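You operate a simulated robot arm through the tools that you are given. There is no shell and no other tool. Be economical: measure what you need, move in short steps, check, and stop when the job is done.

You run a simulated robot arm. Do the job below in one go: nothing can be reset, and whatever is moved stays where it is left.

Task
Take the saddle block and put it on top of the yellow dustpan.

Only the result counts: the job must be done as asked and must still hold three seconds after the hand-in. Knocking over, shifting, dropping, spilling or breaking anything else fails it.

Robot
A 6-joint arm with a two-finger parallel gripper, fixed in place. Base frame: the origin is at the foot of the arm, x ahead of it, y to its left, z up; the work surface is at about z = 0. Readings come in mm, rad, newtons and seconds.
With the tool pointing down near the work surface it reaches from about 160 to 420 mm from the base axis. Its first joint turns from -1.152 to 1.152 rad. Payload 1.57 kg.
The TCP is the grasp point between the finger pads, 30 mm short of the fingertips. In the tool frame z runs along the fingers and y along their closing line. Largest opening 80 mm; finger width 17, thickness 12; the body of the gripper, 40 by 82 mm, starts 80 mm behind the TCP.
Orientation is that of the tool frame in the base frame, as a unit quaternion [w, x, y, z]. With the fingers straight down and closing along the base's y, the tool's x points along the base's -x, its y along +y and its z along -z.

Tools
- The arm moves only by the tool apply_moves. Its arguments are lists of equal length, an entry for each row: "delta_rot": the turn, a rotation vector about the tool's x, y, z in rad, a list of three; "xyz": the shift along the tool's x, y, z in mm, a list of three; "gripper": the opening, from 0 (shut) to 1 (fully open). In form: {"delta_rot": [[wx, wy, wz], ...], "xyz": [[tx, ty, tz], ...], "gripper": [gripper, ...]}. A call has 1 to 8 rows; each row shifts and turns the commanded pose from where the row before left it, along the tool's axes as they then stand. Rows are played at 5 a second. More than 50 mm and 0.15 rad between two rows, or a gripper value outside its range, and nothing of the call is played. A pose out of reach is approached as far as the arm can. The call stops where the force on the tool passes 40 N (or 10 N more than at its start, if that is more) or the arm is blocked; 0.2 s more then pass. Each finger travels about 153 mm/s and halts on what it meets, pressing with about 24 N; the grip force reading is that of the motor and also rises with nothing between the fingers. The clock runs only during rows and for 0.2 s after the last one: add rows that do not move to give the fingers time. It gives the time, the measured TCP pose, the force on the tool (base axes), the opening and the grip force at its end, in the units of the frame above (readings bear some noise).
- Cameras (640 x 400 px; columns grow to the right, rows downward): "scene" is fixed at [66.7, -350.7, 409.3]; the picture's right is [0.62, -0.78, 0.00], its down [-0.55, -0.43, -0.72] and it looks along [0.56, 0.44, -0.70] (base axes); focal length 214 px, centre (320, 200). "wrist" rides on the gripper at [-32, 0, -78] in the tool frame; the picture's right is [0.00, -1.00, 0.00], its down [0.97, 0.00, -0.24] and it looks along [0.24, 0.00, 0.97] (tool axes); focal length 218 px, centre (320, 200).
- capture(camera): a new picture of that camera. It takes no simulated time.
- pixel_to_xyz(camera, pixels): for up to 12 pixels [column, row] of the newest picture of that camera ("zoom" is the newest enlarged one), the place [x, y, z] in the base frame of the surface seen there, good to about 3 mm. It takes no simulated time.
- inspect(camera, box): a new picture of the part [left, top, right, bottom] of that camera's present view, enlarged. It takes no simulated time.
- job_done(): hands the job in; it is judged then, once.

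Keep the steps short. Do not move on a guess: measure, check each grasp and each placing, and mend mistakes. In all there are 60 turns and 20 pictures (those below and enlarged ones count). Leave the gripper open and the arm clear of the work at the hand-in unless told otherwise, and finish with a single line.

The tools are called as name(argument=value, ...) on one line, values as JSON. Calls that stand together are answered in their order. apply_moves: Moves the arm, as the interface text tells. Its arguments: {"type":"object","properties":{"delta_rot":{"type":"array"},"xyz":{"type":"array"},"gripper":{"type":"array"}},"required":["delta_rot","xyz","gripper"]} The other tools are called the same way: capture (camera) takes a picture; pixel_to_xyz (camera, pixels) gives the place of the surface under pixels of a picture; inspect (camera, box) takes an enlarged picture of a part of a camera's view; job_done () hands the job in.

At the start:

```text
time_s: 0.0
tcp_pos: [248.0, 130.9, 244.4]
orientation: [0.0, 0.0, 1.0, 0.0]
contact_force: [0.7, -0.1, 0.2]
finger_gap: 80.1
grasp_force: 0.2
```

scene: 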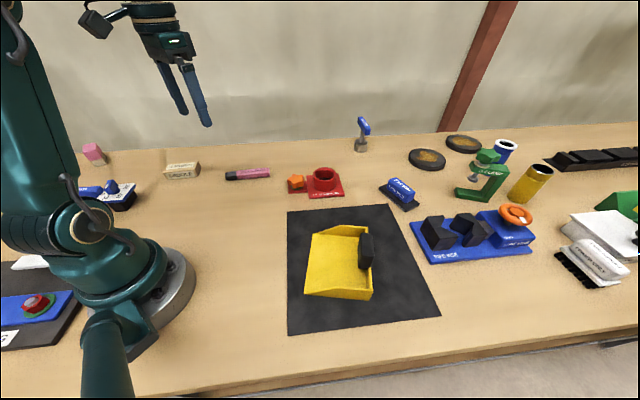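
wrist: 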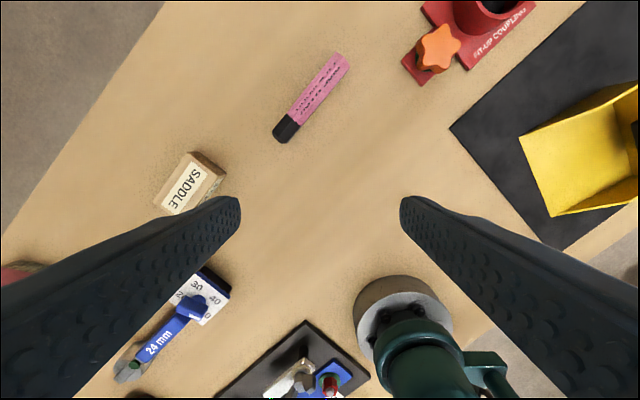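

The block labelled SADDLE is at about (182,170) in the scene view, and the yellow dustpan is near (340,262). I'll enlarge both before measuring.

inspect(camera="scene", box=[270, 200, 450, 312])

pixel_to_xyz(camera="wrist", pixels=[[188, 163], [211, 172], [178, 212], [156, 201], [192, 152], [226, 172], [184, 187]])

pixel_to_xyz(camera="scene", pixels=[[167, 164], [197, 163], [199, 175], [165, 178], [182, 170], [315, 233], [306, 294], [372, 298], [370, 230], [335, 260], [340, 280], [366, 250]])

inspect(camera="scene", box=[70, 130, 290, 250])

```text
3.56 times, centred on (360, 256) of scene
```

zoom: 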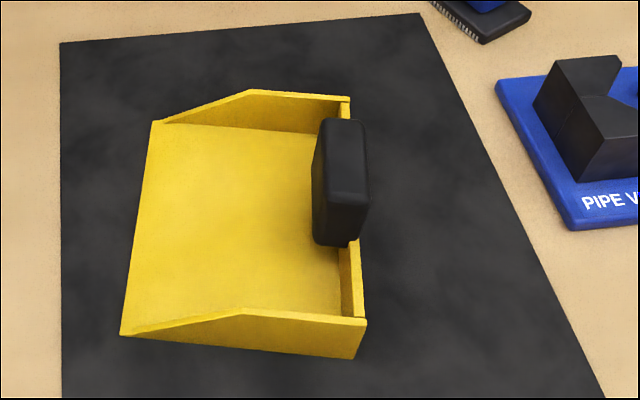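

```text
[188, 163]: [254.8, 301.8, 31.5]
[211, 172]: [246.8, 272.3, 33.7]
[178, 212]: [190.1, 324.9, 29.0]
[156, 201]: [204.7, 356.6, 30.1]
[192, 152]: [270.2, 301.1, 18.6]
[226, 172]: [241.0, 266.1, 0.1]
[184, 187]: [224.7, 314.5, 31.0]
```

```text
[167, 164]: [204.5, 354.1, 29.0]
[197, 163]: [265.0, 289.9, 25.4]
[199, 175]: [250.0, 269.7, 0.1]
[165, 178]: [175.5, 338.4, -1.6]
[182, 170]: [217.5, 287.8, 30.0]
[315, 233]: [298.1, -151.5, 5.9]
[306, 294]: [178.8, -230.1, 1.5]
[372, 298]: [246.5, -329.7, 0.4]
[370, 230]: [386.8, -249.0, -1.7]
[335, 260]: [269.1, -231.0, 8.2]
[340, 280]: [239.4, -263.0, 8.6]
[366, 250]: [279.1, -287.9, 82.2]
```

```text
2.91 times, centred on (180, 190) of scene
```

zoom: 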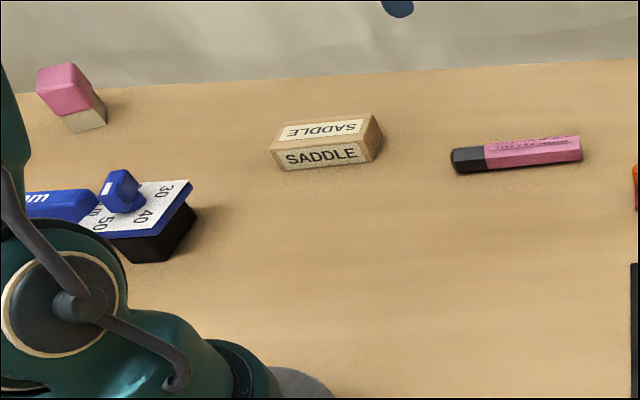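

The block top is about 30 mm high and the pan floor about 8 mm. Next I'll get the block corners from the newest zoom.

pixel_to_xyz(camera="zoom", pixels=[[286, 124], [370, 116], [357, 139], [273, 149], [379, 132], [282, 168], [362, 160], [320, 131], [320, 156], [279, 136], [364, 127]])

inspect(camera="wrist", box=[130, 130, 258, 210])

```text
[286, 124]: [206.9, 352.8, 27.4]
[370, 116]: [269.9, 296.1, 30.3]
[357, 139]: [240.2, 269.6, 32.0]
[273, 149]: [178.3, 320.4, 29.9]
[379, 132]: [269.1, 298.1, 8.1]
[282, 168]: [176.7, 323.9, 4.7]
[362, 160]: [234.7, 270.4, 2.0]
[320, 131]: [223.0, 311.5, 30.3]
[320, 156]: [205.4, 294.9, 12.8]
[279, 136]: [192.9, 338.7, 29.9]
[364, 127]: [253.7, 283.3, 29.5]
```

```text
5.00 times, centred on (194, 170) of wrist
```

zoom: 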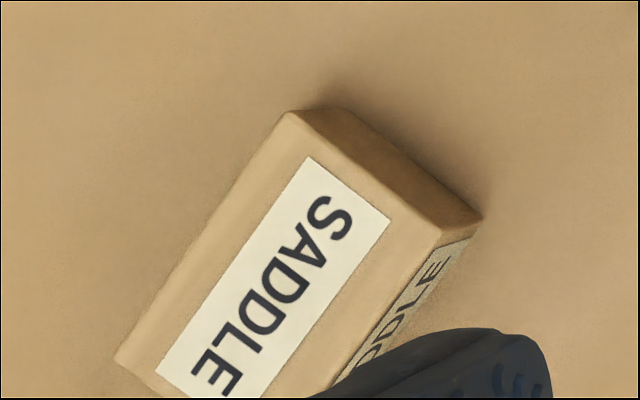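

Corners give a centre near (224,311), size about 86 by 44 by 30, with the long axis about -42° from x. I'll check the neighbouring gauge and measure the dustpan.

pixel_to_xyz(camera="scene", pixels=[[136, 192], [135, 184], [128, 210], [227, 175], [105, 190]])

inspect(camera="scene", box=[280, 206, 408, 310])

```text
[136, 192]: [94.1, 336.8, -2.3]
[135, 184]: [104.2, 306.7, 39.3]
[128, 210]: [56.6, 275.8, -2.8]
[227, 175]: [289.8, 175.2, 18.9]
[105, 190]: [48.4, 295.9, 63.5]
```

```text
3.85 times, centred on (344, 258) of scene
```

zoom: 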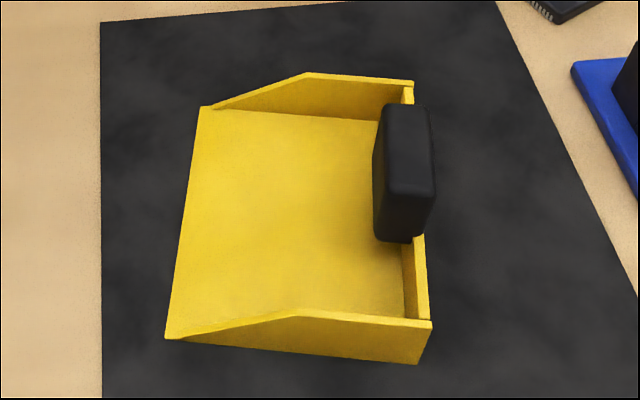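

The gauge is clear of the block. Now I'll measure the dustpan floor, walls and handle in this zoom.

pixel_to_xyz(camera="zoom", pixels=[[205, 112], [168, 334], [310, 77], [410, 84], [300, 315], [426, 324], [376, 125], [402, 312], [390, 110], [395, 190], [424, 185], [280, 215]])

pixel_to_xyz(camera="zoom", pixels=[[220, 130], [200, 310], [280, 310], [360, 125], [370, 200], [330, 215], [240, 215], [378, 235], [410, 238], [300, 125], [410, 300], [412, 360]])

```text
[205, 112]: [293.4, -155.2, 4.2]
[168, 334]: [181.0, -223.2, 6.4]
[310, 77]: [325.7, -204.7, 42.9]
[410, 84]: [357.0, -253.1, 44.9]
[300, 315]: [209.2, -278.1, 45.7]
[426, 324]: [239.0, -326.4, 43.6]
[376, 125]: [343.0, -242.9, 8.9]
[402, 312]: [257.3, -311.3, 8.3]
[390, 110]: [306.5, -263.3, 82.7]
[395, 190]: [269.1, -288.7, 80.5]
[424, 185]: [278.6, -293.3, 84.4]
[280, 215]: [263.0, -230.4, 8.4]
```

```text
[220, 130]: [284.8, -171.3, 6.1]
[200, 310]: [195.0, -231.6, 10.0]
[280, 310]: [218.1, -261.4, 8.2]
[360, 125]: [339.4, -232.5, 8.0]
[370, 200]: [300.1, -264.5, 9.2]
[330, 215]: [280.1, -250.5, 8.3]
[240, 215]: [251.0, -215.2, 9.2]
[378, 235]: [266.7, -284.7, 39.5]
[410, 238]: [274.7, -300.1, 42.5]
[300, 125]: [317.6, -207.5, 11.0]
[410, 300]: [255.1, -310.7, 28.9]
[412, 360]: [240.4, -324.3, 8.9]
```

The pan floor is at about z=8. Its front edge midpoint is about (238,-189), depth runs along (0.515,-0.857), and the handle starts about 98 mm back. The block will go at (262,-229) with its long side parallel to the front edge. First I'll turn the tool 0.733 rad so it closes across the short side of the block.

apply_moves(delta_rot=[[0, 0, 0.1466], [0, 0, 0.1466], [0, 0, 0.1466], [0, 0, 0.1466], [0, 0, 0.1466], [0, 0, 0]], xyz=[[0, 0, 0], [0, 0, 0], [0, 0, 0], [0, 0, 0], [0, 0, 0], [0, 0, 0]], gripper=[1, 1, 1, 1, 1, 1])

```text
time_s: 1.4
tcp_pos: [248.8, 129.1, 243.0]
orientation: [0.0, 0.36, 0.933, 0.001]
contact_force: [0.5, -0.8, -0.7]
finger_gap: 80.2
grasp_force: 0.1
```

The turn came out right: tool x is (-0.74,0.67). Next I'll move above the block and come down to about z=130.

apply_moves(delta_rot=[[0, 0, 0], [0, 0, 0], [0, 0, 0], [0, 0, 0], [0, 0, 0], [0, 0, 0], [0, 0, 0]], xyz=[[27.9, 23.7, 22], [27.9, 23.7, 22], [27.9, 23.7, 22], [27.9, 23.7, 22], [27.9, 23.7, 22], [0, 0, 0], [0, 0, 0]], gripper=[1, 1, 1, 1, 1, 1, 1])

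capture(camera="wrist")

```text
time_s: 3.0
tcp_pos: [224.0, 310.7, 130.0]
orientation: [0.001, 0.359, 0.934, 0.0]
contact_force: [-0.1, -0.2, -0.6]
finger_gap: 80.1
grasp_force: 0.0
```

```text
13 pictures are left
```

wrist: 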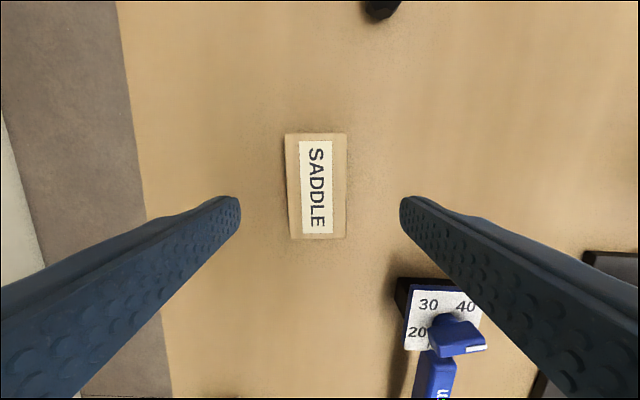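

The block sits between the fingers and its edges look nearly upright in the picture. I'll measure its corners from here, plus the gauge edge by the right finger.

pixel_to_xyz(camera="wrist", pixels=[[289, 136], [344, 136], [345, 236], [292, 236], [317, 187], [400, 282], [397, 345], [410, 292]])

```text
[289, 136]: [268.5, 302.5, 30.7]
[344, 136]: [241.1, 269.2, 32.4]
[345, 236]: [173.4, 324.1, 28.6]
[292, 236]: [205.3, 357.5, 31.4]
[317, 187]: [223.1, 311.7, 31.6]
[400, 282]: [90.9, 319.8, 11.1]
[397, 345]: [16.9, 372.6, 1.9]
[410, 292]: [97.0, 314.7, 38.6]
```

The centre reads (222,313), so I'll shift 3 mm along tool x and go down to about z=34, leaving the fingertips about 4 mm above the table.

apply_moves(delta_rot=[[0, 0, 0], [0, 0, 0], [0, 0, 0], [0, 0, 0], [0, 0, 0], [0, 0, 0]], xyz=[[3, 0.5, 25], [0, 0, 25], [0, 0, 25], [0, 0, 13], [0, 0, 8], [0, 0, 0]], gripper=[1, 1, 1, 1, 1, 1])

```text
time_s: 4.4
tcp_pos: [221.7, 316.2, 37.3]
orientation: [0.0, 0.359, 0.933, 0.0]
contact_force: [-1.0, -0.5, 0.2]
finger_gap: 79.7
grasp_force: 0.0
```

The reading is z=37, about 3 mm above the command, and no force shows. I'll take it 2 mm lower and close the fingers.

apply_moves(delta_rot=[[0, 0, 0], [0, 0, 0], [0, 0, 0], [0, 0, 0], [0, 0, 0]], xyz=[[0, 0, 2], [0, 0, 0], [0, 0, 0], [0, 0, 0], [0, 0, 0]], gripper=[1, 0.5, 0.3, 0.3, 0.3])

```text
time_s: 5.6
tcp_pos: [222.2, 314.0, 35.8]
orientation: [0.0, 0.358, 0.934, -0.001]
contact_force: [0.3, -0.3, 1.3]
finger_gap: 49.2
grasp_force: 23.7
```

The fingers stopped at 49 mm with 23.7 N, so they hold the block. I'll lift 60 mm with the fingers commanded shut and check.

apply_moves(delta_rot=[[0, 0, 0], [0, 0, 0], [0, 0, 0], [0, 0, 0], [0, 0, 0]], xyz=[[0, 0, -5], [0, 0, -10], [0, 0, -20], [0, 0, -25], [0, 0, 0]], gripper=[0.2, 0.2, 0.2, 0.2, 0.2])

capture(camera="scene")

capture(camera="wrist")

```text
time_s: 6.8
tcp_pos: [222.3, 313.4, 98.3]
orientation: [0.0, 0.359, 0.933, 0.0]
contact_force: [0.1, 0.7, 0.2]
finger_gap: 49.2
grasp_force: 24.4
```

```text
12 pictures are left
```

scene: 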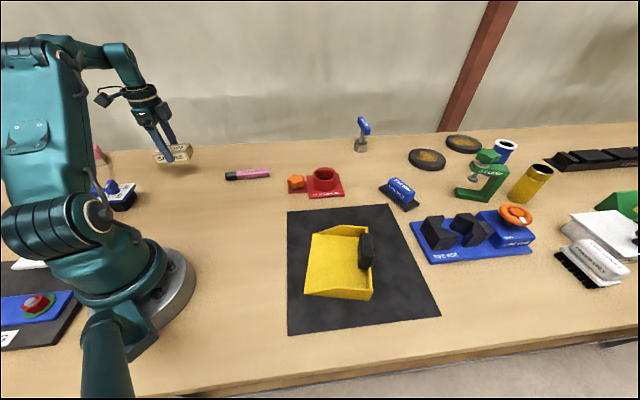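

```text
11 pictures are left
```

wrist: 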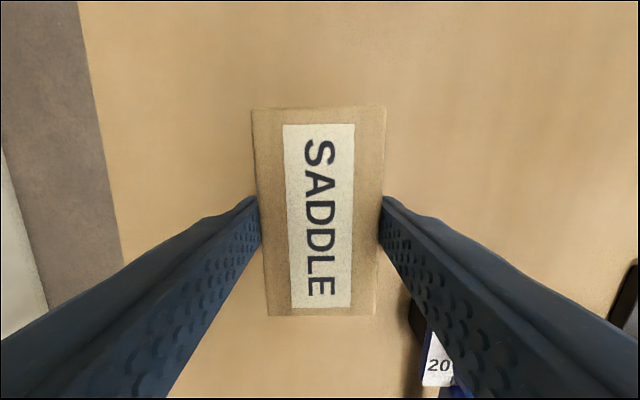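

The block is off the table and sits level between the fingers. Next I'll carry it up and across towards (262,0).

apply_moves(delta_rot=[[0, 0, 0], [0, 0, 0], [0, 0, 0], [0, 0, 0], [0, 0, 0], [0, 0, 0], [0, 0, 0], [0, 0, 0]], xyz=[[-25, -21, -25], [-30, -25.8, -25], [-30, -25.8, -20], [-30, -25.8, -10], [-30, -25.8, 0], [-30, -25.8, 0], [-30, -25.8, 0], [-30, -25.8, 0]], gripper=[0.2, 0.2, 0.2, 0.2, 0.2, 0.2, 0.2, 0.2])

```text
time_s: 8.6
tcp_pos: [263.4, 5.0, 174.8]
orientation: [0.001, 0.359, 0.933, -0.001]
contact_force: [0.5, -0.5, -1.0]
finger_gap: 49.1
grasp_force: 23.7
```

The grip is steady. Now I'll turn the tool in place by 1.868 rad, 8 rows first and then 5.

apply_moves(delta_rot=[[0, 0, 0.1437], [0, 0, 0.1437], [0, 0, 0.1437], [0, 0, 0.1437], [0, 0, 0.1437], [0, 0, 0.1437], [0, 0, 0.1437], [0, 0, 0.1437]], xyz=[[0, 0, 0], [0, 0, 0], [0, 0, 0], [0, 0, 0], [0, 0, 0], [0, 0, 0], [0, 0, 0], [0, 0, 0]], gripper=[0.2, 0.2, 0.2, 0.2, 0.2, 0.2, 0.2, 0.2])

apply_moves(delta_rot=[[0, 0, 0.1437], [0, 0, 0.1437], [0, 0, 0.1437], [0, 0, 0.1437], [0, 0, 0.1437], [0, 0, 0]], xyz=[[0, 0, 0], [0, 0, 0], [0, 0, 0], [0, 0, 0], [0, 0, 0], [0, 0, 0]], gripper=[0.2, 0.2, 0.2, 0.2, 0.2, 0.2])

```text
time_s: 10.4
tcp_pos: [260.9, 6.6, 175.6]
orientation: [0.0, 0.809, 0.588, -0.001]
contact_force: [-0.2, -0.2, -0.5]
finger_gap: 49.1
grasp_force: 24.2
```

```text
time_s: 11.8
tcp_pos: [261.3, 7.9, 175.2]
orientation: [0.0, 0.964, 0.267, 0.0]
contact_force: [-0.2, 0.9, -0.5]
finger_gap: 49.3
grasp_force: 23.9
```

Tool y is now (0.515,-0.859), along the pan depth as planned. Next I'll move above the target at (262,-229), staying at z=175.

apply_moves(delta_rot=[[0, 0, 0], [0, 0, 0], [0, 0, 0], [0, 0, 0], [0, 0, 0], [0, 0, 0], [0, 0, 0]], xyz=[[-20.2, 33.7, 0], [-20.2, 33.7, 0], [-20.2, 33.7, 0], [-20.2, 33.7, 0], [-20.2, 33.7, 0], [-20.2, 33.7, 0], [0, 0, 0]], gripper=[0.2, 0.2, 0.2, 0.2, 0.2, 0.2, 0.2])

capture(camera="wrist")

capture(camera="scene")

```text
time_s: 13.4
tcp_pos: [262.1, -228.6, 176.2]
orientation: [0.0, 0.964, 0.268, 0.0]
contact_force: [0.8, -0.9, -0.8]
finger_gap: 49.1
grasp_force: 24.2
```

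```text
10 pictures are left
```

wrist: 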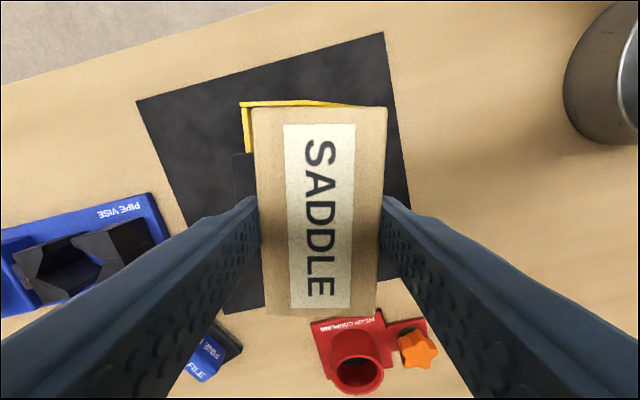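

```text
9 pictures are left
```

scene: 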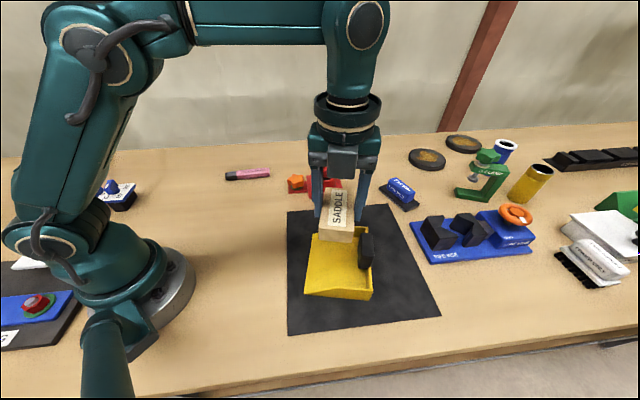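

The block is over the pan, and the black handle shows on the left behind the finger, towards the back of the pan. I'll measure the held block's corners.

pixel_to_xyz(camera="wrist", pixels=[[256, 111], [384, 111], [373, 312], [270, 312], [320, 215], [243, 103], [240, 175]])

```text
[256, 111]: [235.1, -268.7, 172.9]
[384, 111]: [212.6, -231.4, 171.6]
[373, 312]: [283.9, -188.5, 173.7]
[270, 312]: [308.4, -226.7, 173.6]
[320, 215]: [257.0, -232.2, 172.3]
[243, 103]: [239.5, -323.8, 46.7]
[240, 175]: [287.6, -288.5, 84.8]
```

The block centre is (260,-229) and its bottom is about 142, close to plan. The floor should be met at a TCP of about z=42. I'll go down 115 mm first.

apply_moves(delta_rot=[[0, 0, 0], [0, 0, 0], [0, 0, 0], [0, 0, 0], [0, 0, 0], [0, 0, 0]], xyz=[[0, 0, 30], [0, 0, 30], [0, 0, 25], [0, 0, 20], [0, 0, 10], [0, 0, 0]], gripper=[0.2, 0.2, 0.2, 0.2, 0.2, 0.2])

inspect(camera="scene", box=[270, 170, 430, 310])

```text
time_s: 14.8
tcp_pos: [263.3, -229.7, 59.9]
orientation: [0.001, 0.964, 0.267, 0.0]
contact_force: [0.2, -0.4, 0.0]
finger_gap: 49.0
grasp_force: 23.6
```

```text
2.86 times, centred on (350, 240) of scene
```

zoom: 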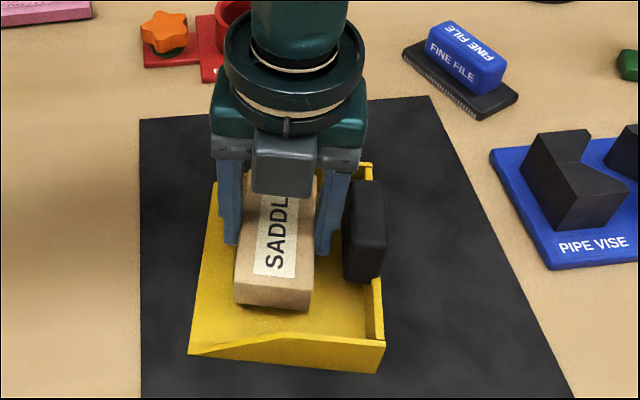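

The fingers are clear of the handle and the side walls. Next I'll lower 12 mm, then go on in 2 mm steps while watching the force.

apply_moves(delta_rot=[[0, 0, 0], [0, 0, 0], [0, 0, 0], [0, 0, 0], [0, 0, 0]], xyz=[[0, 0, 6], [0, 0, 5], [0, 0, 2], [0, 0, 2], [0, 0, 0]], gripper=[0.2, 0.2, 0.2, 0.2, 0.2])

```text
time_s: 16.0
tcp_pos: [262.7, -228.8, 45.4]
orientation: [0.0, 0.964, 0.267, 0.0]
contact_force: [-0.3, 0.2, -0.7]
finger_gap: 49.3
grasp_force: 23.8
```

No contact yet. I'll go down 1 mm at a time.

apply_moves(delta_rot=[[0, 0, 0], [0, 0, 0], [0, 0, 0]], xyz=[[0, 0, 1], [0, 0, 1], [0, 0, 0]], gripper=[0.2, 0.2, 0.2])

```text
time_s: 16.8
tcp_pos: [262.1, -228.7, 43.3]
orientation: [0.001, 0.964, 0.267, 0.0]
contact_force: [0.1, 4.4, 14.7]
finger_gap: 49.1
grasp_force: 24.1
```

The upward force rose to 14.7 N, so the block rests on the pan floor. I'll open slowly to about 62 mm, which keeps the finger off the handle.

apply_moves(delta_rot=[[0, 0, 0], [0, 0, 0], [0, 0, 0], [0, 0, 0]], xyz=[[0, 0, 0], [0, 0, 0], [0, 0, 0], [0, 0, 0]], gripper=[0.63, 0.7, 0.77, 0.77])

inspect(camera="scene", box=[270, 170, 430, 310])

```text
time_s: 17.8
tcp_pos: [261.6, -228.9, 43.9]
orientation: [0.0, 0.964, 0.267, 0.0]
contact_force: [-1.2, 0.5, -1.0]
finger_gap: 60.8
grasp_force: 0.1
```

```text
2.86 times, centred on (350, 240) of scene
```

zoom: 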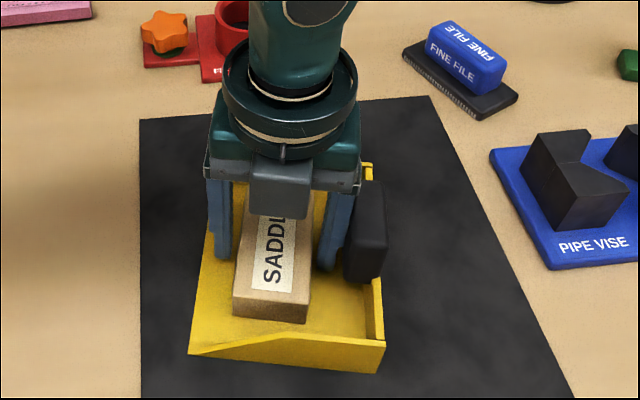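

The block is released on the pan floor and both fingers are clear of it. I'll raise the arm straight up.

apply_moves(delta_rot=[[0, 0, 0], [0, 0, 0], [0, 0, 0], [0, 0, 0], [0, 0, 0], [0, 0, 0], [0, 0, 0]], xyz=[[0, 0, -10], [0, 0, -20], [0, 0, -30], [0, 0, -35], [0, 0, -35], [0, 0, 0], [0, 0, 0]], gripper=[0.77, 0.77, 0.77, 0.77, 0.77, 1, 1])

capture(camera="scene")

capture(camera="wrist")

```text
time_s: 19.4
tcp_pos: [260.5, -229.1, 175.5]
orientation: [0.0, 0.964, 0.267, 0.0]
contact_force: [-0.8, 0.0, -0.5]
finger_gap: 79.7
grasp_force: 0.0
```

```text
6 pictures are left
```

scene: 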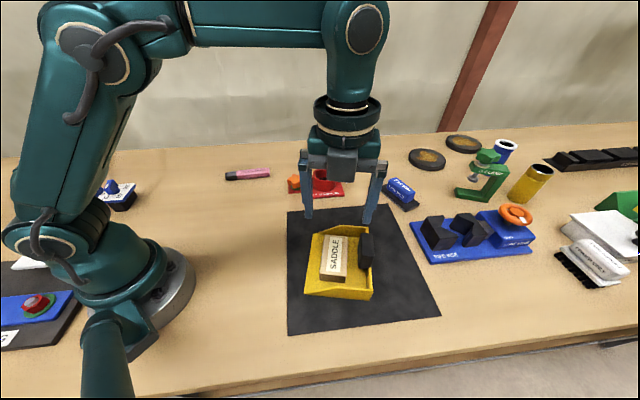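

```text
5 pictures are left
```

wrist: 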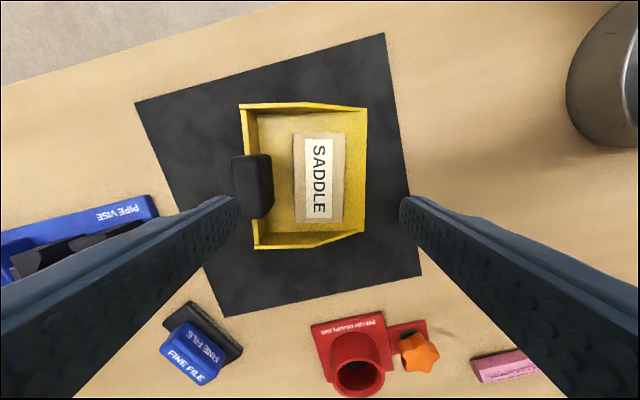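

The block lies flat in the pan, the pan hasn't moved, and everything else is where it was. The gripper is open and the arm is clear, so I'll hand in.

job_done()

```text
The job is handed in.
```

The saddle block is lying flat on the floor of the yellow dustpan, nothing else was moved, and the job is handed in with the gripper open and the arm clear.
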